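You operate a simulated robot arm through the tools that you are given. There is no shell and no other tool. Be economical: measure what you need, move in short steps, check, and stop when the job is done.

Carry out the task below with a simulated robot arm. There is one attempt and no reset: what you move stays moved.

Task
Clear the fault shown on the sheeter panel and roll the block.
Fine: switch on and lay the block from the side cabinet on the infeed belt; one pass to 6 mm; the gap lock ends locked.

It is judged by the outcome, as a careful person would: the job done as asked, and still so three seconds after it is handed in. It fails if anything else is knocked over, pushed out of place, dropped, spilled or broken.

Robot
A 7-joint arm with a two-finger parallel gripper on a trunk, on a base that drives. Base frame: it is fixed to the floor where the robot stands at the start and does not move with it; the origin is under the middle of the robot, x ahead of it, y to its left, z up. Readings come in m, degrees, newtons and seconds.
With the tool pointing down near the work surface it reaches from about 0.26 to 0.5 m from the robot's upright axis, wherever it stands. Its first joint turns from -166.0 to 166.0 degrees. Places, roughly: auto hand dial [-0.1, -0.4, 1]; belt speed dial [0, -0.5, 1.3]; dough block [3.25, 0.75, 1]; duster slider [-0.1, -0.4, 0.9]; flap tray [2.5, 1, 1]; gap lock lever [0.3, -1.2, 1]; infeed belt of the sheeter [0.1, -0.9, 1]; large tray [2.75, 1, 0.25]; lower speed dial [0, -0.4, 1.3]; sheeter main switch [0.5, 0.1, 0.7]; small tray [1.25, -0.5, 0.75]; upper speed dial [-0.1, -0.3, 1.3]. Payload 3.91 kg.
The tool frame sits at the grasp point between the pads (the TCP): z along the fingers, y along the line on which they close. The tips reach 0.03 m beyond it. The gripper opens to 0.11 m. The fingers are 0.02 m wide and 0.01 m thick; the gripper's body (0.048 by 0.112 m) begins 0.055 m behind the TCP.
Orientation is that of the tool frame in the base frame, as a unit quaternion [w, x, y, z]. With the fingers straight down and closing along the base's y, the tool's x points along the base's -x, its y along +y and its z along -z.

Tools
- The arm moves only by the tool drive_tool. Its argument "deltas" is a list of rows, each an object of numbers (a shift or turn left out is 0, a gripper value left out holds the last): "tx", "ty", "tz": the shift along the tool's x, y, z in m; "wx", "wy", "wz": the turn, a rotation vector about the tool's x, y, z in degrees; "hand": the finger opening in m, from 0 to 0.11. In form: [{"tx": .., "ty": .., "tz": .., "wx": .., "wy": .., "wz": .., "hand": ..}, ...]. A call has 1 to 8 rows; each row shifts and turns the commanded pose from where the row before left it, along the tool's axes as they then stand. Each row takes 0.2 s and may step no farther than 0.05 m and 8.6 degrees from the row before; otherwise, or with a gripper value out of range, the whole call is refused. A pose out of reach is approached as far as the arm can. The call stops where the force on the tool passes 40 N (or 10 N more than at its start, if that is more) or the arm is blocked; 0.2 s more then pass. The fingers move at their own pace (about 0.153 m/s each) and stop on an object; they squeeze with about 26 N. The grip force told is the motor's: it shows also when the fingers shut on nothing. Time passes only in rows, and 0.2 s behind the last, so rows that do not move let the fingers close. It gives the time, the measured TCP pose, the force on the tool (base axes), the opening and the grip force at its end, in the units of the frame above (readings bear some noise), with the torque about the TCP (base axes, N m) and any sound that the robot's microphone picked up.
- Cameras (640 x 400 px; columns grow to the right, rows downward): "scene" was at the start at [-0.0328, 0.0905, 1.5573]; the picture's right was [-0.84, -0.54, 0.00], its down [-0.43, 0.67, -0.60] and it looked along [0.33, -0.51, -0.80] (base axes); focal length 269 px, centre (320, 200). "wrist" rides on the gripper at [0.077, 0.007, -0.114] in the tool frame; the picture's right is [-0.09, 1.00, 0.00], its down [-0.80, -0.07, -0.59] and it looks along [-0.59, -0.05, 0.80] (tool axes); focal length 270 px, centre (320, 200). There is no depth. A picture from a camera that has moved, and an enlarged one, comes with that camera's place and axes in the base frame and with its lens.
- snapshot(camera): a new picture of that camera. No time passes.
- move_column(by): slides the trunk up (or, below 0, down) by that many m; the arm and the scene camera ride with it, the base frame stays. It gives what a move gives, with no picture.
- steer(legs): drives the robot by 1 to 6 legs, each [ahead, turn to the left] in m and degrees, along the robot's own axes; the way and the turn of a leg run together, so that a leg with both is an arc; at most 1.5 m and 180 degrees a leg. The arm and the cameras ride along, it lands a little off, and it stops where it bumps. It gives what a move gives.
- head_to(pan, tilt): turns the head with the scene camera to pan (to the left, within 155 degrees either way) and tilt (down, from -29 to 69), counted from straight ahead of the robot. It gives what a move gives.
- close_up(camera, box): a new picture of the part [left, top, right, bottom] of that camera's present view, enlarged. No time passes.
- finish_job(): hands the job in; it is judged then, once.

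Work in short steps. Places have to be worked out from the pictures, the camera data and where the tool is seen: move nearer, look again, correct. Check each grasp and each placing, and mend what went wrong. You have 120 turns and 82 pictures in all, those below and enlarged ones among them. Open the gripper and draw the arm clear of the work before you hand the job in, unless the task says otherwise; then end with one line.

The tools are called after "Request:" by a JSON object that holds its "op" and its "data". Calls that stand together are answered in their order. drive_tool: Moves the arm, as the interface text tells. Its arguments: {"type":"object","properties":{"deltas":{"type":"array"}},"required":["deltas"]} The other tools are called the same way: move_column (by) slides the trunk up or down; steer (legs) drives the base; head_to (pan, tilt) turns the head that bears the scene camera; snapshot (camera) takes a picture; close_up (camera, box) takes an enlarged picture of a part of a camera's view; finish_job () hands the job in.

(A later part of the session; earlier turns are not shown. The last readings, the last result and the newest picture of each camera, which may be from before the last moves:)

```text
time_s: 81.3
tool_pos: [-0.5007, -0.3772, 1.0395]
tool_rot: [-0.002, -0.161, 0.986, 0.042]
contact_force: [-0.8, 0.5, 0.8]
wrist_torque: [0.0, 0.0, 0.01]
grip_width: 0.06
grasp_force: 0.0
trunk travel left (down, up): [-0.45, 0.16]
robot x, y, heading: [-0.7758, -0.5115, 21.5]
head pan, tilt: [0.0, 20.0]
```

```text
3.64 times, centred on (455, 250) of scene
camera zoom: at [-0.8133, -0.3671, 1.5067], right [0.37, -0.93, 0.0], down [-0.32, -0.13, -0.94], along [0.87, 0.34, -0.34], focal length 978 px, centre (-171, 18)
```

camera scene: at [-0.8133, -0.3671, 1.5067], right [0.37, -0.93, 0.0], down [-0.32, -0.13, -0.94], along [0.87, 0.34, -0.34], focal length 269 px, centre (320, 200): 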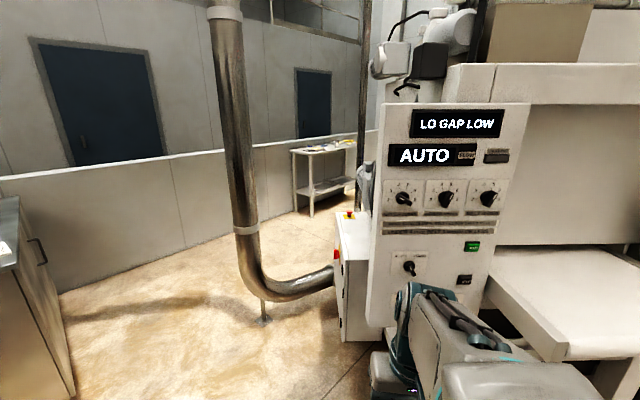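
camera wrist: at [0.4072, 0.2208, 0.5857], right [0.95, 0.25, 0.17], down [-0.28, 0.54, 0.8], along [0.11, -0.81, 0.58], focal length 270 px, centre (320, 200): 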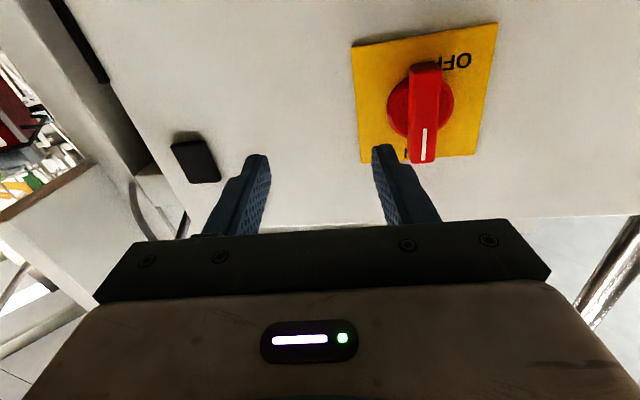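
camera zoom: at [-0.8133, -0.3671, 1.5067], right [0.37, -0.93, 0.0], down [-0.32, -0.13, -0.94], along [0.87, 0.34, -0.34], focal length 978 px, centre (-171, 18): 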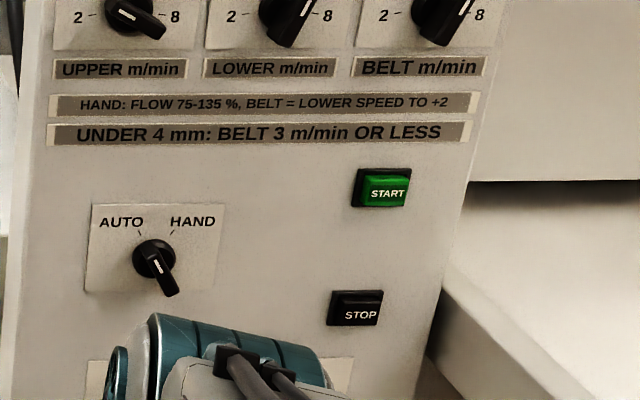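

Fault reads "LO GAP LOW", mode AUTO. I look at the lower panel and the gap lock lever region to the right.

Request:
{"op": "head_to", "data": {"pan": -45, "tilt": 15}}

Request:
{"op": "snapshot", "data": {"camera": "scene"}}

Request:
{"op": "close_up", "data": {"camera": "scene", "box": [120, 100, 440, 300]}}

```text
time_s: 82.4
tool_pos: [-0.5009, -0.3774, 1.0381]
tool_rot: [-0.002, -0.162, 0.986, 0.042]
contact_force: [0.7, 0.0, -0.3]
wrist_torque: [-0.01, -0.01, -0.04]
grip_width: 0.0599
grasp_force: 0.1
trunk travel left (down, up): [-0.45, 0.16]
robot x, y, heading: [-0.7745, -0.5137, 21.4]
head pan, tilt: [-45.0, 15.0]
```

```text
45 pictures are left
camera scene: at [-0.8142, -0.4385, 1.5149], right [-0.4, -0.92, 0.0], down [-0.24, 0.1, -0.97], along [0.89, -0.38, -0.26], focal length 269 px, centre (320, 200)
```

scene: 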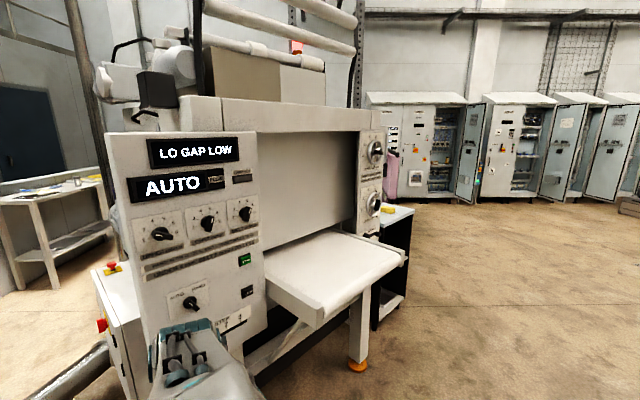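

```text
2.00 times, centred on (280, 200) of scene
camera zoom: at [-0.8142, -0.4385, 1.5149], right [-0.4, -0.92, 0.0], down [-0.24, 0.1, -0.97], along [0.89, -0.38, -0.26], focal length 538 px, centre (400, 200)
```

zoom: 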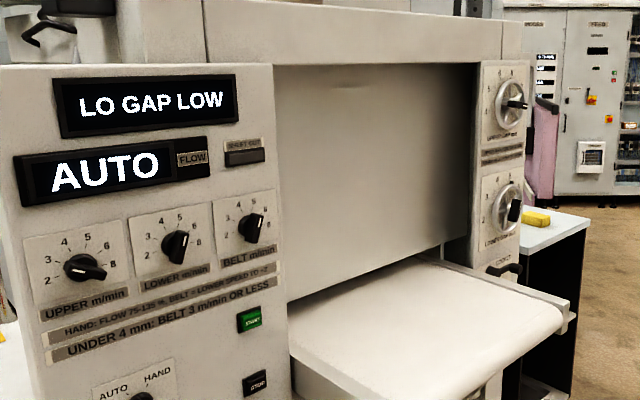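

The right-hand post carries two gap handwheels and the lock lever below. I zoom there.

Request:
{"op": "close_up", "data": {"camera": "scene", "box": [345, 120, 415, 260]}}

Request:
{"op": "close_up", "data": {"camera": "scene", "box": [130, 200, 270, 340]}}

```text
2.86 times, centred on (380, 190) of scene
camera zoom: at [-0.8142, -0.4385, 1.5149], right [-0.4, -0.92, 0.0], down [-0.24, 0.1, -0.97], along [0.89, -0.38, -0.26], focal length 769 px, centre (149, 229)
```

zoom: 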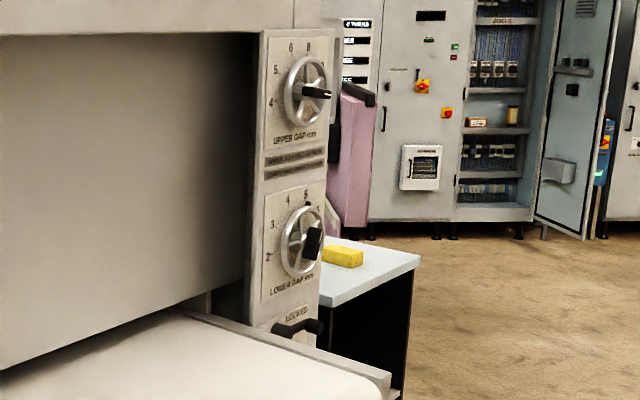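

```text
2.86 times, centred on (200, 270) of scene
camera zoom: at [-0.8142, -0.4385, 1.5149], right [-0.4, -0.92, 0.0], down [-0.24, 0.1, -0.97], along [0.89, -0.38, -0.26], focal length 769 px, centre (663, 0)
```

zoom: 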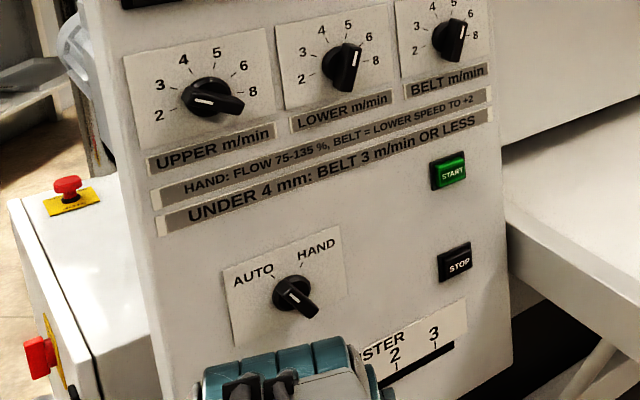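

I drive between belt and cart toward a spot in front of the right post.

Request:
{"op": "steer", "data": {"legs": [[0, -86], [0.6, 0]]}}

Request:
{"op": "head_to", "data": {"pan": 10, "tilt": 40}}

Request:
{"op": "snapshot", "data": {"camera": "scene"}}

```text
time_s: 89.4
tool_pos: [-0.3532, -1.3123, 1.0391]
tool_rot: [0.027, 0.546, 0.837, 0.033]
contact_force: [-0.4, 0.6, 0.6]
wrist_torque: [0.03, -0.02, -0.01]
grip_width: 0.0598
grasp_force: 0.1
trunk travel left (down, up): [-0.45, 0.16]
robot x, y, heading: [-0.5139, -1.0503, -63.4]
head pan, tilt: [-45.0, 15.0]
```

```text
time_s: 90.7
tool_pos: [-0.3515, -1.3131, 1.0394]
tool_rot: [0.027, 0.546, 0.836, 0.032]
contact_force: [0.2, 1.3, -0.1]
wrist_torque: [-0.01, -0.02, 0.01]
grip_width: 0.0599
grasp_force: 0.1
trunk travel left (down, up): [-0.45, 0.16]
robot x, y, heading: [-0.5128, -1.0503, -63.4]
head pan, tilt: [10.0, 40.0]
```

```text
41 pictures are left
camera scene: at [-0.3588, -0.9828, 1.4754], right [-0.8, -0.59, 0.0], down [-0.38, 0.52, -0.77], along [0.46, -0.62, -0.64], focal length 269 px, centre (320, 200)
```

scene: 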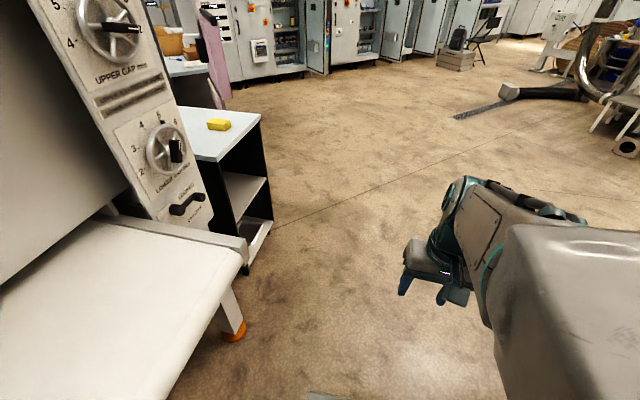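

Good view of the post; I zoom in on its labels.

Request:
{"op": "close_up", "data": {"camera": "scene", "box": [50, 0, 230, 112]}}

Request:
{"op": "close_up", "data": {"camera": "scene", "box": [80, 85, 260, 240]}}

```text
3.56 times, centred on (140, 56) of scene
camera zoom: at [-0.3588, -0.9828, 1.4754], right [-0.8, -0.59, 0.0], down [-0.38, 0.52, -0.77], along [0.46, -0.62, -0.64], focal length 956 px, centre (960, 712)
```

zoom: 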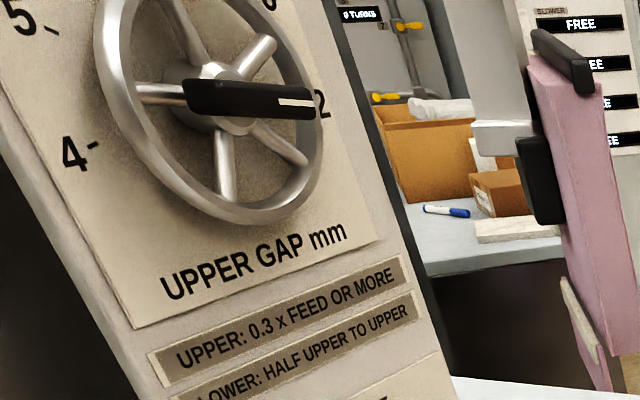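

```text
2.58 times, centred on (170, 162) of scene
camera zoom: at [-0.3588, -0.9828, 1.4754], right [-0.8, -0.59, 0.0], down [-0.38, 0.52, -0.77], along [0.46, -0.62, -0.64], focal length 694 px, centre (707, 297)
```

zoom: 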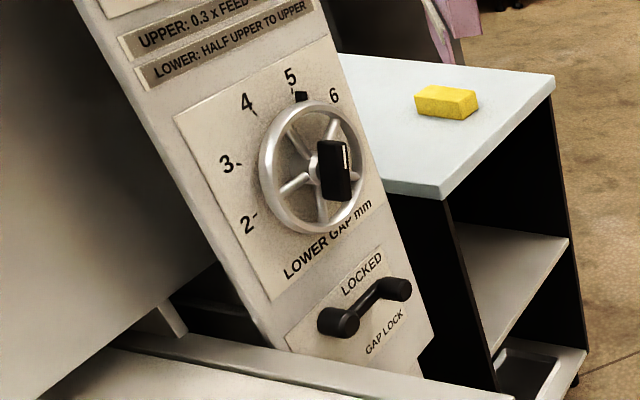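

Rules: upper ≥ 0.3×feed; lower between half upper and upper. Upper is at 12, lower at ~5.2, hence "LO GAP LOW": unlock, set lower gap to 6, relock. I drive to face the post.

Request:
{"op": "steer", "data": {"legs": [[0, 2.2], [0.65, 0], [0, 85]]}}

Request:
{"op": "head_to", "data": {"pan": 10, "tilt": 30}}

Request:
{"op": "snapshot", "data": {"camera": "scene"}}

```text
time_s: 98.3
tool_pos: [0.0747, -1.4839, 1.0398]
tool_rot: [-0.002, -0.174, 0.984, 0.042]
contact_force: [-0.3, 0.3, 0.2]
wrist_torque: [0.01, -0.01, -0.01]
grip_width: 0.0601
grasp_force: 0.0
trunk travel left (down, up): [-0.45, 0.16]
robot x, y, heading: [-0.196, -1.626, 23.2]
head pan, tilt: [10.0, 40.0]
```

```text
time_s: 99.0
tool_pos: [0.0737, -1.4834, 1.0405]
tool_rot: [-0.002, -0.174, 0.984, 0.043]
contact_force: [0.2, -0.1, -0.3]
wrist_torque: [0.0, 0.04, 0.02]
grip_width: 0.0599
grasp_force: 0.0
trunk travel left (down, up): [-0.45, 0.16]
robot x, y, heading: [-0.1965, -1.6224, 23.2]
head pan, tilt: [10.0, 30.0]
```

```text
38 pictures are left
camera scene: at [-0.2483, -1.4686, 1.4906], right [0.54, -0.84, 0.0], down [-0.42, -0.27, -0.87], along [0.73, 0.47, -0.5], focal length 269 px, centre (320, 200)
```

scene: 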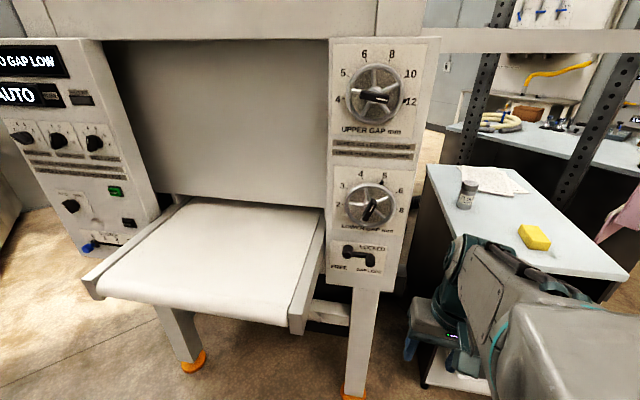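

Request:
{"op": "close_up", "data": {"camera": "scene", "box": [320, 170, 420, 290]}}

Request:
{"op": "close_up", "data": {"camera": "scene", "box": [320, 40, 440, 150]}}

```text
3.33 times, centred on (370, 230) of scene
camera zoom: at [-0.2483, -1.4686, 1.4906], right [0.54, -0.84, 0.0], down [-0.42, -0.27, -0.87], along [0.73, 0.47, -0.5], focal length 897 px, centre (153, 100)
```

zoom: 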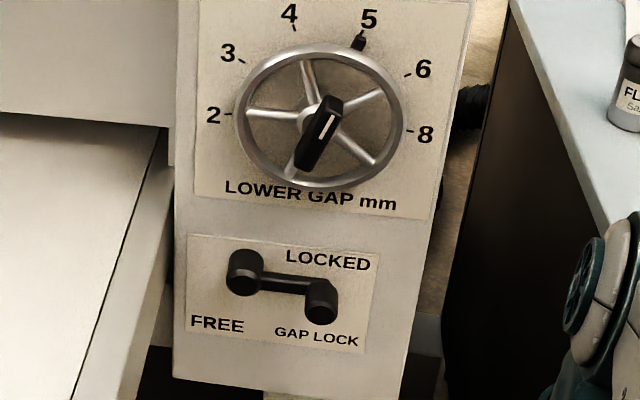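

```text
3.64 times, centred on (380, 95) of scene
camera zoom: at [-0.2483, -1.4686, 1.4906], right [0.54, -0.84, 0.0], down [-0.42, -0.27, -0.87], along [0.73, 0.47, -0.5], focal length 978 px, centre (102, 582)
```

zoom: 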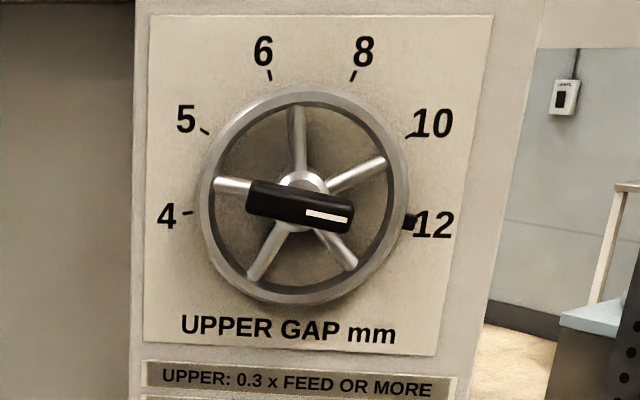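

Upper gap = 12, lower = 5; lever horizontal = LOCKED, down = FREE. Next I extend the tool and pitch it horizontal toward the post as before.

Request:
{"op": "drive_tool", "data": {"deltas": [{"tx": -0.04, "ty": 0.02}, {"tx": -0.04, "ty": 0.02}, {"tx": -0.04, "ty": 0.02}, {"tx": -0.03, "ty": 0.02}, {"wy": -8.5}, {"wy": -8.5}, {"wy": -8.5}, {"wy": -8.5}]}}

Request:
{"op": "drive_tool", "data": {"deltas": [{"wy": -8.5}, {"wy": -8.5}, {"wy": -8.5}, {"wy": -8.5}, {"wy": -8.5}, {"wy": -8.5}, {"wy": -5}, {"wx": -4}]}}

```text
time_s: 100.8
tool_pos: [0.189, -1.3579, 1.0483]
tool_rot: [0.287, -0.155, 0.941, 0.092]
contact_force: [-0.2, 0.3, 0.2]
wrist_torque: [0.01, -0.01, -0.03]
grip_width: 0.0602
grasp_force: 0.0
trunk travel left (down, up): [-0.45, 0.16]
robot x, y, heading: [-0.1957, -1.6283, 23.1]
head pan, tilt: [10.0, 30.0]
```

```text
time_s: 102.6
tool_pos: [0.2272, -1.3125, 1.0713]
tool_rot: [0.691, -0.118, 0.691, 0.177]
contact_force: [-0.8, 0.0, -0.3]
wrist_torque: [-0.04, 0.01, -0.01]
grip_width: 0.06
grasp_force: 0.1
out of reach, approached as far as the arm can: row 4, 5, 6, 7, 8
trunk travel left (down, up): [-0.45, 0.16]
robot x, y, heading: [-0.1977, -1.625, 23.1]
head pan, tilt: [10.0, 30.0]
```

Tool is nearly horizontal along the post normal. I lower the trunk to lever height, advance a little, and roll -90° so the fingers close vertically.

Request:
{"op": "move_column", "data": {"by": -0.13}}

Request:
{"op": "drive_tool", "data": {"deltas": [{"tz": 0.03}, {"wz": -8.5}, {"wz": -8.5}, {"wz": -8.5}, {"wz": -8.5}, {"wz": -8.5}, {"wz": -8.5}, {"wz": -8.5}]}}

Request:
{"op": "drive_tool", "data": {"deltas": [{"wz": -8.5}, {"wz": -8.5}, {"wz": -8.5}, {"wz": -8.5}]}}

Request:
{"op": "snapshot", "data": {"camera": "wrist"}}

Request:
{"op": "snapshot", "data": {"camera": "scene"}}

```text
time_s: 104.2
tool_pos: [0.2267, -1.3122, 0.9404]
tool_rot: [0.69, -0.117, 0.692, 0.177]
contact_force: [0.2, -0.4, 0.5]
wrist_torque: [0.01, 0.0, 0.01]
grip_width: 0.0601
grasp_force: 0.0
trunk travel left (down, up): [-0.32, 0.29]
robot x, y, heading: [-0.1954, -1.6274, 22.8]
head pan, tilt: [10.0, 30.0]
```

```text
time_s: 106.0
tool_pos: [0.2549, -1.3006, 0.9418]
tool_rot: [0.687, -0.445, 0.542, -0.191]
contact_force: [-0.2, 0.8, 0.0]
wrist_torque: [-0.02, 0.0, 0.01]
grip_width: 0.0601
grasp_force: 0.1
trunk travel left (down, up): [-0.32, 0.29]
robot x, y, heading: [-0.1953, -1.6273, 23.0]
head pan, tilt: [10.0, 30.0]
```

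```text
time_s: 107.0
tool_pos: [0.2546, -1.2984, 0.942]
tool_rot: [0.602, -0.585, 0.388, -0.382]
contact_force: [0.4, -0.4, -0.8]
wrist_torque: [0.04, -0.02, 0.01]
grip_width: 0.0601
grasp_force: 0.0
trunk travel left (down, up): [-0.32, 0.29]
robot x, y, heading: [-0.1956, -1.6263, 22.9]
head pan, tilt: [10.0, 30.0]
```

```text
35 pictures are left
camera wrist: at [0.1811, -1.4152, 0.9318], right [-0.03, 0.1, -0.99], down [-0.87, 0.49, 0.08], along [0.49, 0.87, 0.08], focal length 270 px, centre (320, 200)
```

wrist: 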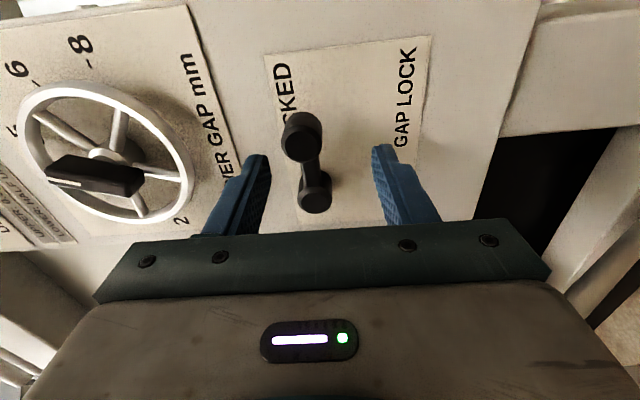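

```text
34 pictures are left
camera scene: at [-0.2483, -1.4685, 1.3607], right [0.54, -0.84, 0.0], down [-0.42, -0.27, -0.87], along [0.73, 0.47, -0.5], focal length 269 px, centre (320, 200)
```

scene: 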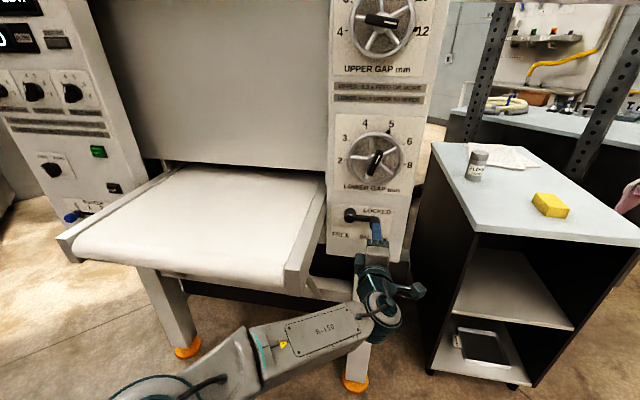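

Triangulated: grip knob front at ~(0.311, -1.277, 0.96), pivot 64 mm to its left at the same height. I raise 17 mm, advance over the grip and close.

Request:
{"op": "drive_tool", "data": {"deltas": [{"ty": -0.017}, {"tz": 0.025}, {"tz": 0.025}, {"hand": 0.0}, {}, {}]}}

Request:
{"op": "snapshot", "data": {"camera": "wrist"}}

```text
time_s: 108.4
tool_pos: [0.2997, -1.2784, 0.955]
tool_rot: [0.599, -0.587, 0.389, -0.382]
contact_force: [-3.2, -4.9, -26.4]
wrist_torque: [-0.66, 1.17, 0.16]
grip_width: 0.0278
grasp_force: 45.2
trunk travel left (down, up): [-0.32, 0.29]
robot x, y, heading: [-0.1964, -1.6253, 22.8]
head pan, tilt: [10.0, 30.0]
```

```text
33 pictures are left
camera wrist: at [0.2267, -1.3946, 0.9457], right [-0.04, 0.1, -0.99], down [-0.87, 0.49, 0.08], along [0.49, 0.87, 0.07], focal length 270 px, centre (320, 200)
```

wrist: 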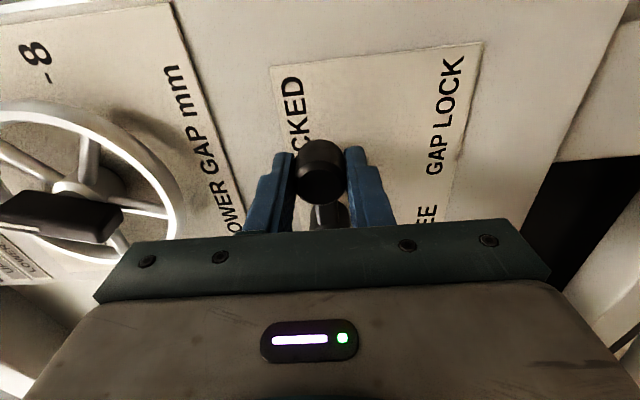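

The grip is held. I swing it about the pivot clockwise (down), combining arc and roll.

Request:
{"op": "drive_tool", "data": {"deltas": [{"tx": -0.0006, "ty": 0.009, "wz": 8.2}, {"tx": -0.0006, "ty": 0.009, "wz": 8.2}, {"tx": -0.0006, "ty": 0.009, "wz": 8.2}, {"tx": -0.0006, "ty": 0.009, "wz": 8.2}, {"tx": -0.0006, "ty": 0.009, "wz": 8.2}, {"tx": -0.0006, "ty": 0.009, "wz": 8.2}]}}

Request:
{"op": "drive_tool", "data": {"deltas": [{"tx": -0.0006, "ty": 0.009, "wz": 8.2}, {"tx": -0.0006, "ty": 0.009, "wz": 8.2}, {"tx": -0.0006, "ty": 0.009, "wz": 8.2}, {"tx": -0.0006, "ty": 0.009, "wz": 8.2}, {"tx": -0.0006, "ty": 0.009, "wz": 8.2}]}}

Request:
{"op": "snapshot", "data": {"camera": "scene"}}

```text
time_s: 109.8
tool_pos: [0.294, -1.263, 0.9092]
tool_rot: [0.704, -0.368, 0.6, -0.097]
contact_force: [7.6, -24.9, -18.8]
wrist_torque: [0.49, -0.72, -0.82]
grip_width: 0.0276
grasp_force: 44.9
trunk travel left (down, up): [-0.32, 0.29]
robot x, y, heading: [-0.1956, -1.6283, 22.8]
head pan, tilt: [10.0, 30.0]
```

```text
time_s: 110.7
tool_pos: [0.287, -1.2475, 0.9003]
tool_rot: [0.71, -0.218, 0.668, 0.055]
contact_force: [8.2, -8.3, 1.5]
wrist_torque: [-0.56, 0.4, -0.15]
grip_width: 0.0271
grasp_force: 45.3
trunk travel left (down, up): [-0.32, 0.29]
robot x, y, heading: [-0.1989, -1.625, 22.2]
head pan, tilt: [10.0, 30.0]
stopped in row 4: the force on the tool passed its limit at 47 N (the readings are from after the stop); the commanded pose is now the measured one
```

```text
32 pictures are left
camera scene: at [-0.2452, -1.469, 1.3613], right [0.53, -0.85, 0.0], down [-0.42, -0.27, -0.87], along [0.73, 0.46, -0.5], focal length 269 px, centre (320, 200)
```

scene: 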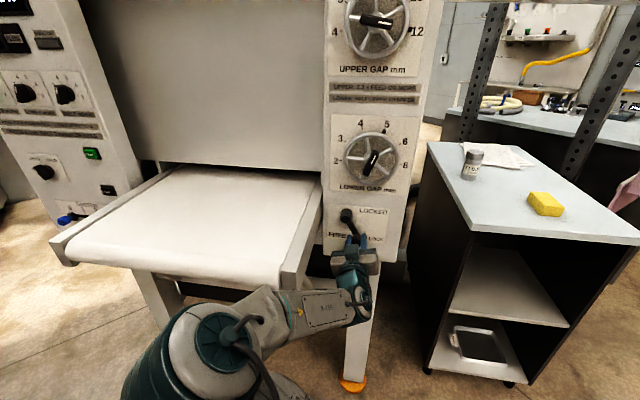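

The lever is ~65-75° round. I continue with smaller leftward steps to reach straight down (FREE).

Request:
{"op": "drive_tool", "data": {"deltas": [{"ty": 0.008, "wz": 4}, {"ty": 0.008, "wz": 4}, {"ty": 0.007, "wz": 4}, {"ty": 0.005, "wz": 3}]}}

Request:
{"op": "close_up", "data": {"camera": "scene", "box": [310, 110, 410, 280]}}

```text
time_s: 111.2
tool_pos: [0.2868, -1.2469, 0.9006]
tool_rot: [0.709, -0.185, 0.676, 0.078]
contact_force: [4.8, -9.6, 6.1]
wrist_torque: [-1.46, 0.36, 0.31]
grip_width: 0.0288
grasp_force: 44.8
trunk travel left (down, up): [-0.32, 0.29]
robot x, y, heading: [-0.1956, -1.6267, 21.6]
head pan, tilt: [10.0, 30.0]
stopped in row 2: the force on the tool passed its limit at 44 N (the readings are from after the stop); the commanded pose is now the measured one
```

```text
2.35 times, centred on (360, 195) of scene
camera zoom: at [-0.2447, -1.4689, 1.3609], right [0.53, -0.85, 0.0], down [-0.42, -0.26, -0.87], along [0.74, 0.46, -0.5], focal length 633 px, centre (226, 212)
```

zoom: 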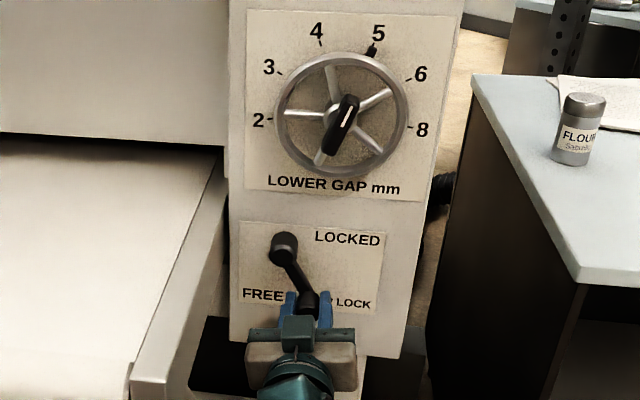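

Resistance rose, maybe the twist jamming. I open slightly so the grip is loose between the fingers and push it leftward with the right finger.

Request:
{"op": "drive_tool", "data": {"deltas": [{"hand": 0.042}, {}, {"ty": 0.01}, {"ty": 0.01}, {"ty": 0.01, "tx": 0.001}, {"ty": 0.01}]}}

Request:
{"op": "close_up", "data": {"camera": "scene", "box": [310, 110, 410, 280]}}

```text
time_s: 112.4
tool_pos: [0.2843, -1.2354, 0.8977]
tool_rot: [0.711, -0.173, 0.679, 0.07]
contact_force: [6.9, -21.8, 6.6]
wrist_torque: [-0.29, 0.2, -0.04]
grip_width: 0.0539
grasp_force: 12.3
trunk travel left (down, up): [-0.32, 0.29]
robot x, y, heading: [-0.1967, -1.6265, 21.0]
head pan, tilt: [10.0, 30.0]
stopped in row 5: the force on the tool passed its limit at 44 N (the readings are from after the stop); the commanded pose is now the measured one
```

```text
2.35 times, centred on (360, 195) of scene
camera zoom: at [-0.2422, -1.4699, 1.3611], right [0.52, -0.86, 0.0], down [-0.43, -0.26, -0.87], along [0.74, 0.45, -0.5], focal length 633 px, centre (226, 212)
```

zoom: 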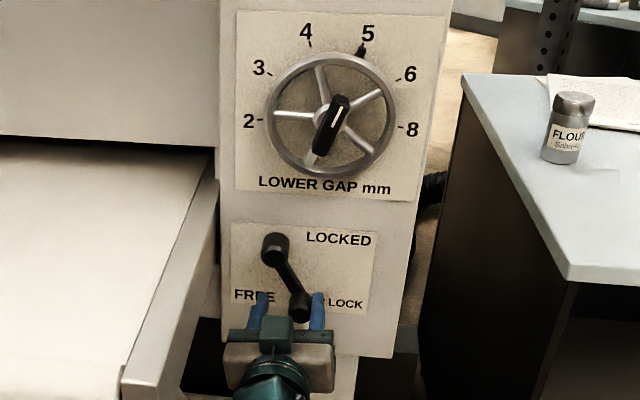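

Firm resistance with base shifting: this looks like the lever's end stop (FREE). I ease off, retract and check the lever head-on with the wrist camera.

Request:
{"op": "drive_tool", "data": {"deltas": [{"ty": -0.008}, {"hand": 0.07}, {"tz": -0.03}, {"tz": -0.03}]}}

Request:
{"op": "snapshot", "data": {"camera": "wrist"}}

```text
time_s: 113.4
tool_pos: [0.2282, -1.2565, 0.8959]
tool_rot: [0.71, -0.178, 0.678, 0.074]
contact_force: [1.1, 0.2, 0.3]
wrist_torque: [0.03, -0.01, 0.01]
grip_width: 0.0701
grasp_force: 0.0
trunk travel left (down, up): [-0.32, 0.29]
robot x, y, heading: [-0.2001, -1.6252, 21.6]
head pan, tilt: [10.0, 30.0]
```

```text
29 pictures are left
camera wrist: at [0.1233, -1.3004, 0.8169], right [-0.35, 0.93, -0.07], down [-0.59, -0.16, 0.79], along [0.73, 0.32, 0.61], focal length 270 px, centre (320, 200)
```

wrist: 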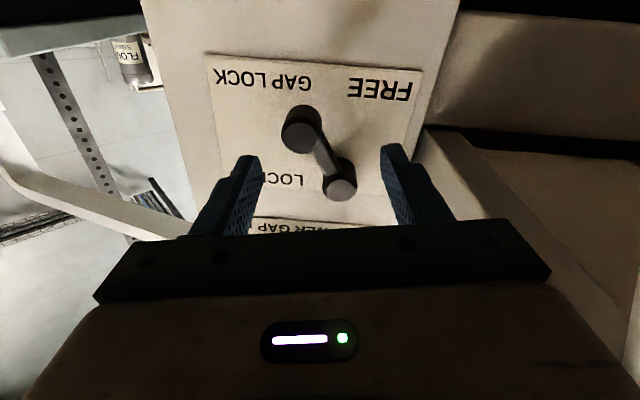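

Grip is ~60° down from LOCKED at a firm stop; I'll test by turning the wheel. Raise to wheel height and roll to match the bar (20° clockwise from vertical).

Request:
{"op": "move_column", "data": {"by": 0.2}}

Request:
{"op": "drive_tool", "data": {"deltas": [{"wx": -3.5}, {"ty": -0.035}, {"wz": 7.2}, {"wz": 7.2}, {"wz": 7.2}, {"wz": 7.2}]}}

Request:
{"op": "snapshot", "data": {"camera": "wrist"}}

Request:
{"op": "close_up", "data": {"camera": "scene", "box": [290, 120, 430, 320]}}

```text
time_s: 115.5
tool_pos: [0.2274, -1.2564, 1.0963]
tool_rot: [0.71, -0.177, 0.678, 0.072]
contact_force: [0.5, 0.0, -0.6]
wrist_torque: [-0.04, -0.02, -0.01]
grip_width: 0.07
grasp_force: 0.0
trunk travel left (down, up): [-0.52, 0.09]
robot x, y, heading: [-0.1955, -1.6257, 21.4]
head pan, tilt: [10.0, 30.0]
```

```text
time_s: 116.9
tool_pos: [0.2415, -1.2876, 1.1023]
tool_rot: [0.659, -0.025, 0.704, 0.266]
contact_force: [0.8, 0.8, -0.1]
wrist_torque: [0.02, -0.02, 0.03]
grip_width: 0.0699
grasp_force: 0.0
trunk travel left (down, up): [-0.52, 0.09]
robot x, y, heading: [-0.1967, -1.6283, 21.5]
head pan, tilt: [10.0, 30.0]
```

```text
28 pictures are left
camera wrist: at [0.1238, -1.3038, 1.031], right [-0.37, 0.83, 0.42], down [-0.41, -0.56, 0.72], along [0.83, 0.1, 0.55], focal length 270 px, centre (320, 200)
```

wrist: 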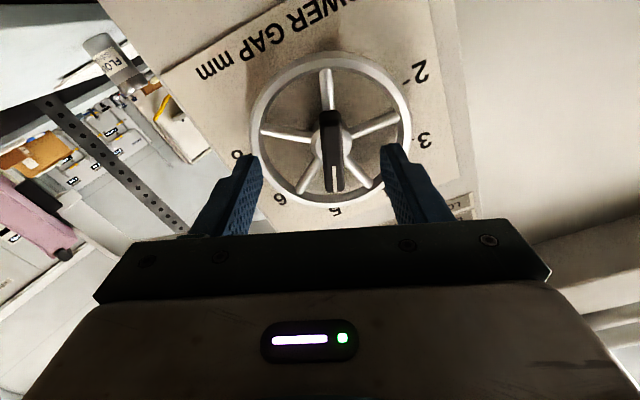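

```text
2.00 times, centred on (360, 220) of scene
camera zoom: at [-0.2436, -1.4674, 1.5606], right [0.52, -0.85, 0.0], down [-0.43, -0.26, -0.87], along [0.74, 0.45, -0.5], focal length 538 px, centre (240, 160)
```

zoom: 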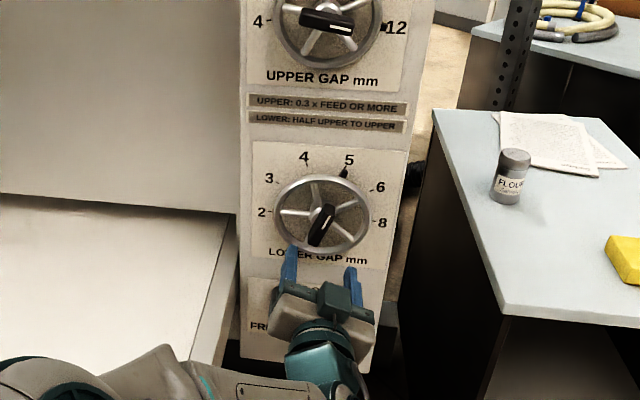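

Bar is parallel to the fingers. Bar front ≈ (0.314, -1.254, 1.124): I raise 22 mm, narrow the opening, advance onto the bar and close.

Request:
{"op": "drive_tool", "data": {"deltas": [{"tx": -0.0205, "ty": 0.0075, "hand": 0.05}, {"tz": 0.03}, {"tz": 0.03}]}}

Request:
{"op": "snapshot", "data": {"camera": "wrist"}}

```text
time_s: 117.7
tool_pos: [0.2947, -1.2665, 1.1245]
tool_rot: [0.659, -0.025, 0.704, 0.265]
contact_force: [-20.0, -10.1, 0.6]
wrist_torque: [-0.09, 0.29, -0.74]
grip_width: 0.0504
grasp_force: 0.7
trunk travel left (down, up): [-0.52, 0.09]
robot x, y, heading: [-0.1982, -1.6244, 21.4]
head pan, tilt: [10.0, 30.0]
```

```text
26 pictures are left
camera wrist: at [0.1767, -1.2818, 1.0539], right [-0.37, 0.83, 0.42], down [-0.41, -0.55, 0.72], along [0.83, 0.1, 0.55], focal length 270 px, centre (320, 200)
```

wrist: 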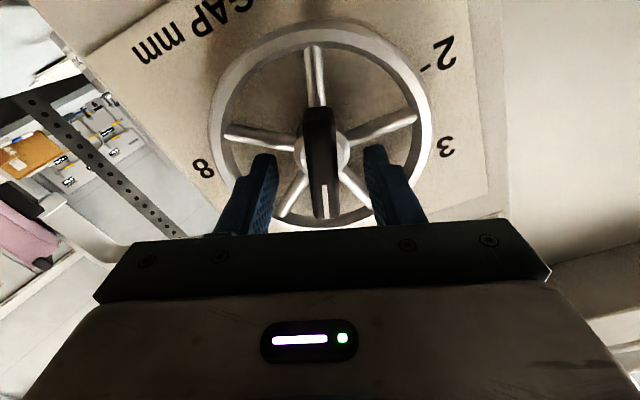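

The fingers straddle the bar, touching a spoke lightly. I back off 6 mm and close.

Request:
{"op": "drive_tool", "data": {"deltas": [{"tz": -0.007}, {"hand": 0.0}, {}, {}]}}

Request:
{"op": "drive_tool", "data": {"deltas": [{"wz": 8}, {"wz": 8}, {}]}}

Request:
{"op": "snapshot", "data": {"camera": "wrist"}}

```text
time_s: 118.7
tool_pos: [0.2898, -1.2653, 1.1263]
tool_rot: [0.659, -0.027, 0.703, 0.267]
contact_force: [4.9, 11.6, 10.8]
wrist_torque: [-0.25, 0.72, -0.49]
grip_width: 0.0164
grasp_force: 44.8
trunk travel left (down, up): [-0.52, 0.09]
robot x, y, heading: [-0.1999, -1.6298, 21.5]
head pan, tilt: [10.0, 30.0]
```

```text
time_s: 119.5
tool_pos: [0.2916, -1.2658, 1.1242]
tool_rot: [0.615, 0.073, 0.699, 0.357]
contact_force: [12.7, 15.1, 19.8]
wrist_torque: [0.03, 0.17, -0.72]
grip_width: 0.0162
grasp_force: 44.8
trunk travel left (down, up): [-0.52, 0.09]
robot x, y, heading: [-0.1954, -1.6264, 21.4]
head pan, tilt: [10.0, 30.0]
```

```text
25 pictures are left
camera wrist: at [0.1662, -1.2655, 1.0651], right [-0.31, 0.69, 0.66], down [-0.33, -0.73, 0.6], along [0.89, -0.03, 0.46], focal length 270 px, centre (320, 200)
```

wrist: 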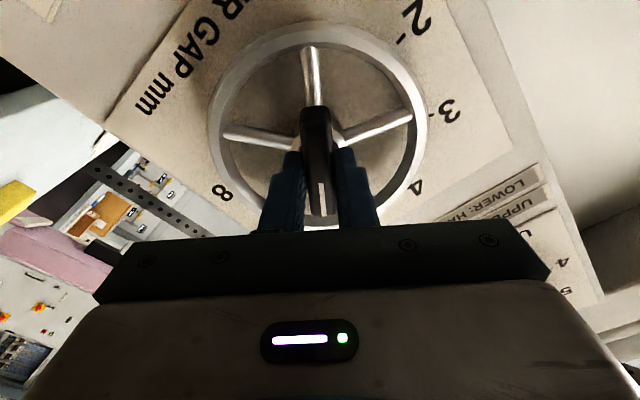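

The wheel follows freely, so the lock is free. I turn the remaining 24° and check the index and display.

Request:
{"op": "drive_tool", "data": {"deltas": [{"wz": 8}, {"wz": 8}, {"wz": 8}, {}]}}

Request:
{"op": "snapshot", "data": {"camera": "scene"}}

Request:
{"op": "close_up", "data": {"camera": "scene", "box": [335, 175, 435, 265]}}

```text
time_s: 120.5
tool_pos: [0.292, -1.2668, 1.1238]
tool_rot: [0.528, 0.217, 0.669, 0.476]
contact_force: [13.5, 8.8, 16.2]
wrist_torque: [-0.06, 0.33, -0.79]
grip_width: 0.016
grasp_force: 45.0
trunk travel left (down, up): [-0.52, 0.09]
robot x, y, heading: [-0.1996, -1.6242, 21.3]
head pan, tilt: [10.0, 30.0]
```

```text
24 pictures are left
camera scene: at [-0.2427, -1.4668, 1.5607], right [0.52, -0.85, 0.0], down [-0.43, -0.26, -0.87], along [0.74, 0.45, -0.5], focal length 269 px, centre (320, 200)
```

scene: 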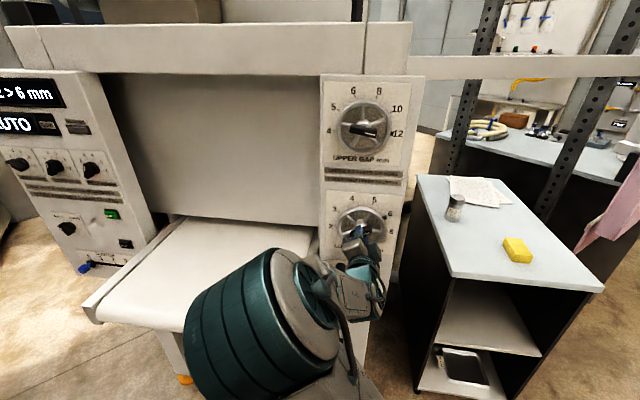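

```text
4.44 times, centred on (385, 220) of scene
camera zoom: at [-0.2427, -1.4668, 1.5607], right [0.52, -0.85, 0.0], down [-0.43, -0.26, -0.87], along [0.74, 0.45, -0.5], focal length 1196 px, centre (31, 111)
```

zoom: 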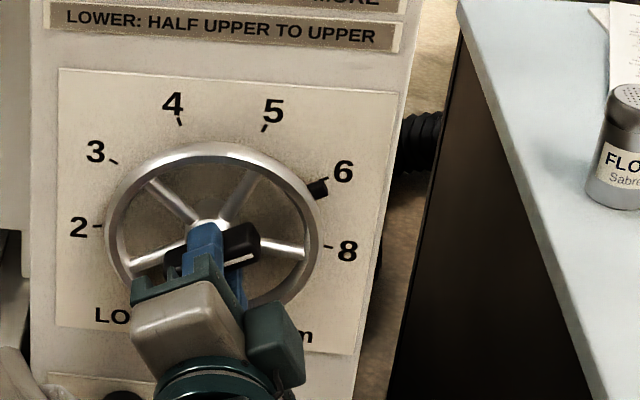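

Index at 6 and the fault cleared ("… > 6 mm" shown). I release, retract, unroll, and lower to the lever again.

Request:
{"op": "drive_tool", "data": {"deltas": [{"hand": 0.05}, {}, {"tz": -0.03}, {"tz": -0.03}, {"wz": -8.4}, {"wz": -8.4}, {"wz": -8.4}, {"wz": -8.4}]}}

Request:
{"op": "drive_tool", "data": {"deltas": [{"wz": -8.4}, {"wz": -8.4}, {"wz": -8.4}, {"wz": -8.4}, {"wz": -8}, {"wz": -8}]}}

Request:
{"op": "move_column", "data": {"by": -0.22}}

Request:
{"op": "snapshot", "data": {"camera": "wrist"}}

```text
time_s: 122.3
tool_pos: [0.2331, -1.291, 1.1236]
tool_rot: [0.643, 0.014, 0.704, 0.3]
contact_force: [0.1, -0.1, -0.2]
wrist_torque: [0.0, -0.02, 0.03]
grip_width: 0.05
grasp_force: 0.0
trunk travel left (down, up): [-0.52, 0.09]
robot x, y, heading: [-0.1959, -1.6266, 21.1]
head pan, tilt: [10.0, 30.0]
```

```text
time_s: 123.7
tool_pos: [0.2353, -1.2903, 1.1234]
tool_rot: [0.71, -0.284, 0.644, 0.004]
contact_force: [-0.2, 0.6, 0.1]
wrist_torque: [0.01, 0.0, 0.0]
grip_width: 0.0499
grasp_force: 0.1
trunk travel left (down, up): [-0.52, 0.09]
robot x, y, heading: [-0.1956, -1.6274, 21.6]
head pan, tilt: [10.0, 30.0]
```

```text
time_s: 126.1
tool_pos: [0.2358, -1.2913, 0.9019]
tool_rot: [0.71, -0.282, 0.645, 0.005]
contact_force: [-0.4, 0.4, -0.1]
wrist_torque: [-0.02, -0.02, 0.02]
grip_width: 0.0503
grasp_force: 0.0
trunk travel left (down, up): [-0.3, 0.31]
robot x, y, heading: [-0.1972, -1.6262, 21.4]
head pan, tilt: [10.0, 30.0]
```

```text
22 pictures are left
camera wrist: at [0.141, -1.3586, 0.8287], right [-0.38, 0.87, -0.31], down [-0.65, -0.02, 0.76], along [0.65, 0.5, 0.57], focal length 270 px, centre (320, 200)
```

wrist: 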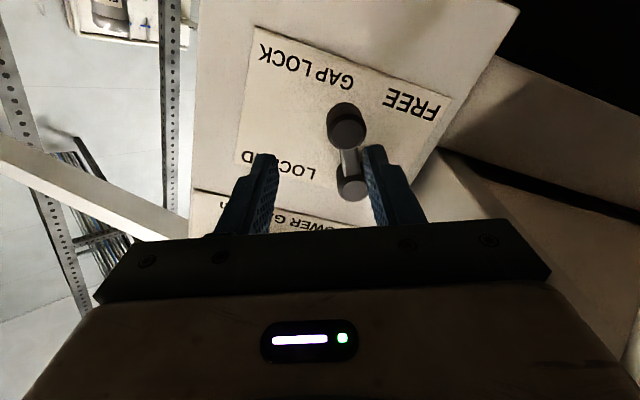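

Grip sits at n≈-1.256, z≈0.897, ~20 mm left of the tool axis. I align, advance and close on it.

Request:
{"op": "drive_tool", "data": {"deltas": [{"ty": 0.0195, "tx": -0.005}, {"tz": 0.03}, {"tz": 0.032}, {"hand": 0.0}, {}, {}]}}

Request:
{"op": "snapshot", "data": {"camera": "wrist"}}

```text
time_s: 127.5
tool_pos: [0.2828, -1.2484, 0.8998]
tool_rot: [0.71, -0.281, 0.646, 0.005]
contact_force: [6.6, -4.4, -0.1]
wrist_torque: [0.42, -0.13, -1.6]
grip_width: 0.0278
grasp_force: 45.3
trunk travel left (down, up): [-0.3, 0.31]
robot x, y, heading: [-0.1945, -1.6265, 21.2]
head pan, tilt: [10.0, 30.0]
```

```text
21 pictures are left
camera wrist: at [0.1891, -1.3155, 0.826], right [-0.38, 0.87, -0.31], down [-0.65, -0.01, 0.76], along [0.66, 0.49, 0.57], focal length 270 px, centre (320, 200)
```

wrist: 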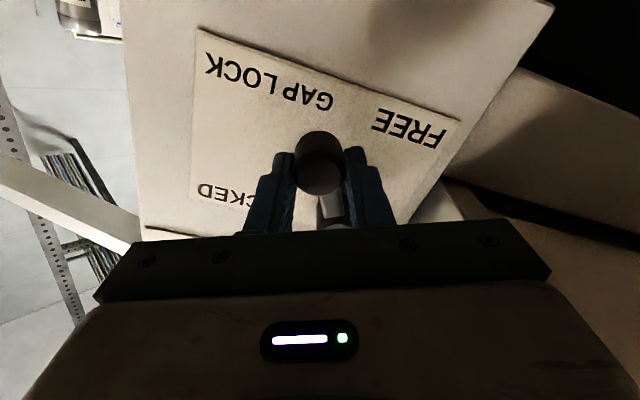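

Held. I swing it back counter-clockwise about the pivot to LOCKED.

Request:
{"op": "drive_tool", "data": {"deltas": [{"tx": -0.0006, "ty": -0.0089, "wz": -8.2}, {"tx": -0.0006, "ty": -0.0089, "wz": -8.2}, {"tx": -0.0006, "ty": -0.0089, "wz": -8.2}, {"tx": -0.0006, "ty": -0.0089, "wz": -8.2}, {"tx": -0.0006, "ty": -0.0089, "wz": -8.2}, {"tx": -0.0006, "ty": -0.0089, "wz": -8.2}, {"tx": -0.0006, "ty": -0.0089, "wz": -8.2}, {"tx": -0.0006, "ty": -0.0089, "wz": -8.2}]}}

Request:
{"op": "close_up", "data": {"camera": "scene", "box": [310, 110, 410, 280]}}

```text
time_s: 129.3
tool_pos: [0.2968, -1.2774, 0.9547]
tool_rot: [0.599, -0.59, 0.386, -0.381]
contact_force: [-8.9, 21.7, 0.4]
wrist_torque: [-0.22, 0.98, 1.36]
grip_width: 0.0279
grasp_force: 45.4
trunk travel left (down, up): [-0.3, 0.31]
robot x, y, heading: [-0.1976, -1.6297, 21.5]
head pan, tilt: [10.0, 30.0]
```

```text
2.35 times, centred on (360, 195) of scene
camera zoom: at [-0.2452, -1.4648, 1.3401], right [0.52, -0.85, 0.0], down [-0.42, -0.26, -0.87], along [0.74, 0.45, -0.5], focal length 633 px, centre (226, 212)
```

zoom: 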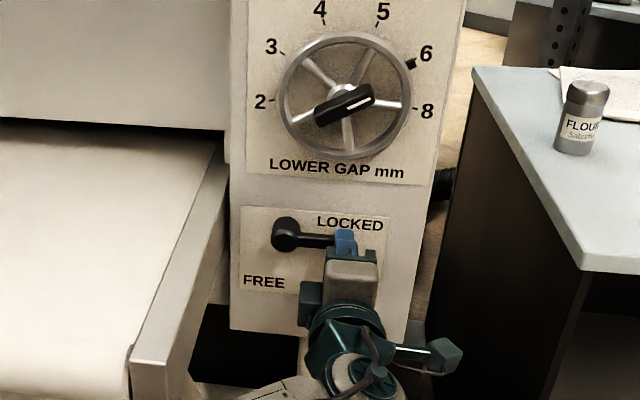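

Back at the original locked position (0.955 m). I nudge slightly upward to make sure it's seated, release, and retract.

Request:
{"op": "drive_tool", "data": {"deltas": [{"ty": -0.005}, {}, {"hand": 0.06}, {}, {"tz": -0.03}, {"tz": -0.04}, {"tz": -0.03}]}}

Request:
{"op": "close_up", "data": {"camera": "scene", "box": [310, 110, 410, 280]}}

```text
time_s: 130.9
tool_pos: [0.2136, -1.3183, 0.9635]
tool_rot: [0.599, -0.586, 0.389, -0.382]
contact_force: [0.3, 0.0, -0.5]
wrist_torque: [0.03, 0.02, 0.01]
grip_width: 0.0599
grasp_force: 0.0
out of reach, approached as far as the arm can: row 7
trunk travel left (down, up): [-0.3, 0.31]
robot x, y, heading: [-0.1957, -1.629, 21.7]
head pan, tilt: [10.0, 30.0]
```

```text
2.35 times, centred on (360, 195) of scene
camera zoom: at [-0.2435, -1.467, 1.3406], right [0.52, -0.85, 0.0], down [-0.43, -0.26, -0.87], along [0.74, 0.45, -0.5], focal length 633 px, centre (226, 212)
```

zoom: 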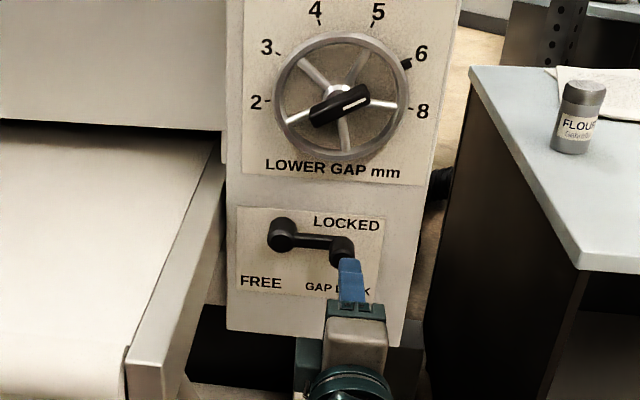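

The lever reads LOCKED and the gap 6. Now I fold the arm: unroll and pitch the tool back down.

Request:
{"op": "drive_tool", "data": {"deltas": [{"wz": 8.5}, {"wz": 8.5}, {"wz": 8.5}, {"wz": 8.5}, {"wz": 8.5}, {"wz": 8.5}, {"wz": 8.5}, {"wz": 8.5}]}}

Request:
{"op": "drive_tool", "data": {"deltas": [{"wz": 8.5}, {"wz": 8.5}, {"wz": 5}, {"wy": 8.5}, {"wy": 8.5}, {"wy": 8.5}, {"wy": 8.5}, {"wy": 8.5}]}}

Request:
{"op": "drive_tool", "data": {"deltas": [{"wy": 8.5}, {"wy": 8.5}, {"wy": 8.5}, {"wy": 8.5}, {"wy": 8.5}, {"wy": 4.5}]}}

```text
time_s: 132.7
tool_pos: [0.2118, -1.3175, 0.9637]
tool_rot: [0.71, -0.267, 0.651, 0.019]
contact_force: [0.1, 0.2, 0.3]
wrist_torque: [-0.04, 0.03, 0.05]
grip_width: 0.0601
grasp_force: 0.1
trunk travel left (down, up): [-0.3, 0.31]
robot x, y, heading: [-0.1978, -1.6272, 21.5]
head pan, tilt: [10.0, 30.0]
```

```text
time_s: 134.5
tool_pos: [0.2122, -1.3179, 0.9632]
tool_rot: [0.395, -0.186, 0.895, 0.093]
contact_force: [0.0, -0.4, -1.1]
wrist_torque: [0.02, 0.02, 0.0]
grip_width: 0.0601
grasp_force: 0.0
trunk travel left (down, up): [-0.3, 0.31]
robot x, y, heading: [-0.1966, -1.6254, 21.4]
head pan, tilt: [10.0, 30.0]
```

```text
time_s: 135.9
tool_pos: [0.2109, -1.318, 0.9641]
tool_rot: [0.006, -0.209, 0.978, 0.011]
contact_force: [-0.2, -0.5, -0.1]
wrist_torque: [-0.03, -0.01, -0.02]
grip_width: 0.0599
grasp_force: 0.1
trunk travel left (down, up): [-0.3, 0.31]
robot x, y, heading: [-0.1993, -1.6249, 21.3]
head pan, tilt: [10.0, 30.0]
```

I raise and pull the tool in, then reverse out along the path I came by.

Request:
{"op": "drive_tool", "data": {"deltas": [{"tx": 0.038, "ty": -0.027}, {"tx": 0.038, "ty": -0.027}, {"tx": 0.038, "ty": -0.027}, {"tx": 0.038, "ty": -0.027}, {"tx": 0.038, "ty": -0.027}]}}

Request:
{"op": "move_column", "data": {"by": 0.2}}

Request:
{"op": "steer", "data": {"legs": [[0, -82.5], [-1.25, 0], [0, 133]]}}

Request:
{"op": "head_to", "data": {"pan": -45, "tilt": 15}}

Request:
{"op": "snapshot", "data": {"camera": "scene"}}

```text
time_s: 137.1
tool_pos: [0.092, -1.5182, 0.9558]
tool_rot: [0.007, -0.209, 0.978, 0.011]
contact_force: [0.5, 0.0, 0.9]
wrist_torque: [0.01, 0.0, 0.02]
grip_width: 0.06
grasp_force: 0.1
trunk travel left (down, up): [-0.3, 0.31]
robot x, y, heading: [-0.1978, -1.6295, 21.2]
head pan, tilt: [10.0, 30.0]
```

```text
time_s: 139.2
tool_pos: [0.0921, -1.5165, 1.1537]
tool_rot: [0.006, -0.208, 0.978, 0.01]
contact_force: [-0.4, 0.1, -0.8]
wrist_torque: [-0.01, -0.03, 0.02]
grip_width: 0.0599
grasp_force: 0.1
trunk travel left (down, up): [-0.5, 0.11]
robot x, y, heading: [-0.1971, -1.6289, 21.4]
head pan, tilt: [10.0, 30.0]
```

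```text
time_s: 154.5
tool_pos: [-0.7086, -0.2518, 1.1558]
tool_rot: [0.001, -0.613, 0.79, 0.012]
contact_force: [1.0, 0.1, -0.6]
wrist_torque: [-0.02, -0.02, -0.02]
grip_width: 0.0599
grasp_force: 0.1
trunk travel left (down, up): [-0.5, 0.11]
robot x, y, heading: [-0.8019, -0.5406, 72.9]
head pan, tilt: [10.0, 30.0]
```

```text
time_s: 155.8
tool_pos: [-0.7089, -0.251, 1.1555]
tool_rot: [0.001, -0.612, 0.79, 0.013]
contact_force: [-0.6, 0.6, -0.4]
wrist_torque: [0.03, 0.0, 0.02]
grip_width: 0.0601
grasp_force: 0.2
trunk travel left (down, up): [-0.5, 0.11]
robot x, y, heading: [-0.7966, -0.5462, 73.0]
head pan, tilt: [-45.0, 15.0]
```

```text
18 pictures are left
camera scene: at [-0.8828, -0.5321, 1.5649], right [0.47, -0.88, 0.0], down [-0.23, -0.12, -0.97], along [0.85, 0.45, -0.26], focal length 269 px, centre (320, 200)
```

scene: 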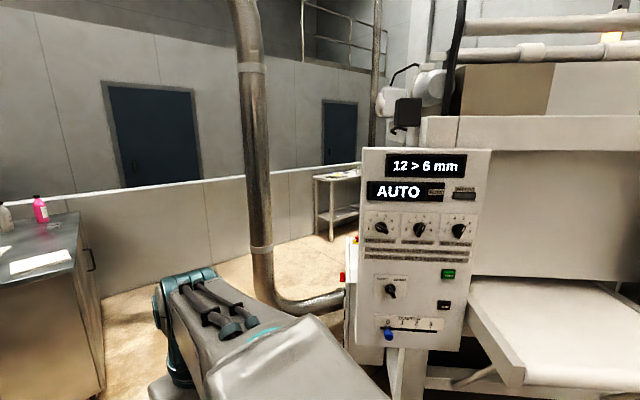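

Panel shows "12 > 6 mm", AUTO. Now I go for the block, passing between the left steel cabinet and the duct pipe.

Request:
{"op": "steer", "data": {"legs": [[0, -8.5], [1.16, 0], [0, -13.2], [0.96, 0], [0, -68.7], [0.9, 0]]}}

Request:
{"op": "head_to", "data": {"pan": 0, "tilt": 22}}

Request:
{"op": "snapshot", "data": {"camera": "scene"}}

```text
time_s: 175.0
tool_pos: [1.4369, 0.8841, 1.1556]
tool_rot: [0.009, 0.129, 0.992, 0.008]
contact_force: [0.0, -0.5, -0.4]
wrist_torque: [0.01, -0.03, 0.0]
grip_width: 0.0603
grasp_force: 0.2
trunk travel left (down, up): [-0.5, 0.11]
robot x, y, heading: [1.1421, 0.9832, -17.6]
head pan, tilt: [-45.0, 15.0]
```

```text
time_s: 176.1
tool_pos: [1.4375, 0.8846, 1.1553]
tool_rot: [0.009, 0.129, 0.992, 0.009]
contact_force: [0.0, -0.6, 0.1]
wrist_torque: [-0.01, 0.03, -0.05]
grip_width: 0.0599
grasp_force: 0.1
trunk travel left (down, up): [-0.5, 0.11]
robot x, y, heading: [1.1434, 0.979, -17.5]
head pan, tilt: [0.0, 22.0]
```

```text
17 pictures are left
camera scene: at [1.2058, 1.1183, 1.5535], right [-0.3, -0.95, 0.0], down [-0.36, 0.11, -0.93], along [0.88, -0.28, -0.37], focal length 269 px, centre (320, 200)
```

scene: 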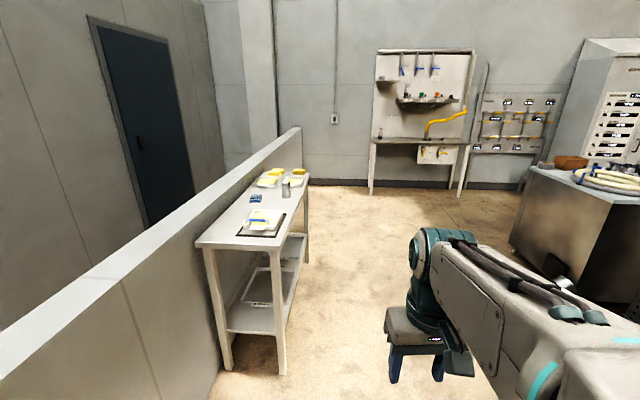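

The table lies ahead; I zoom in on its items to identify the block.

Request:
{"op": "close_up", "data": {"camera": "scene", "box": [220, 155, 330, 250]}}

```text
4.21 times, centred on (275, 202) of scene
camera zoom: at [1.2058, 1.1183, 1.5535], right [-0.3, -0.95, 0.0], down [-0.36, 0.11, -0.93], along [0.88, -0.28, -0.37], focal length 1133 px, centre (510, 190)
```

zoom: 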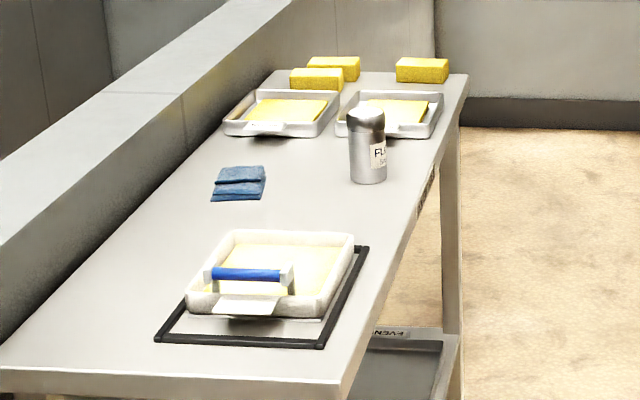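

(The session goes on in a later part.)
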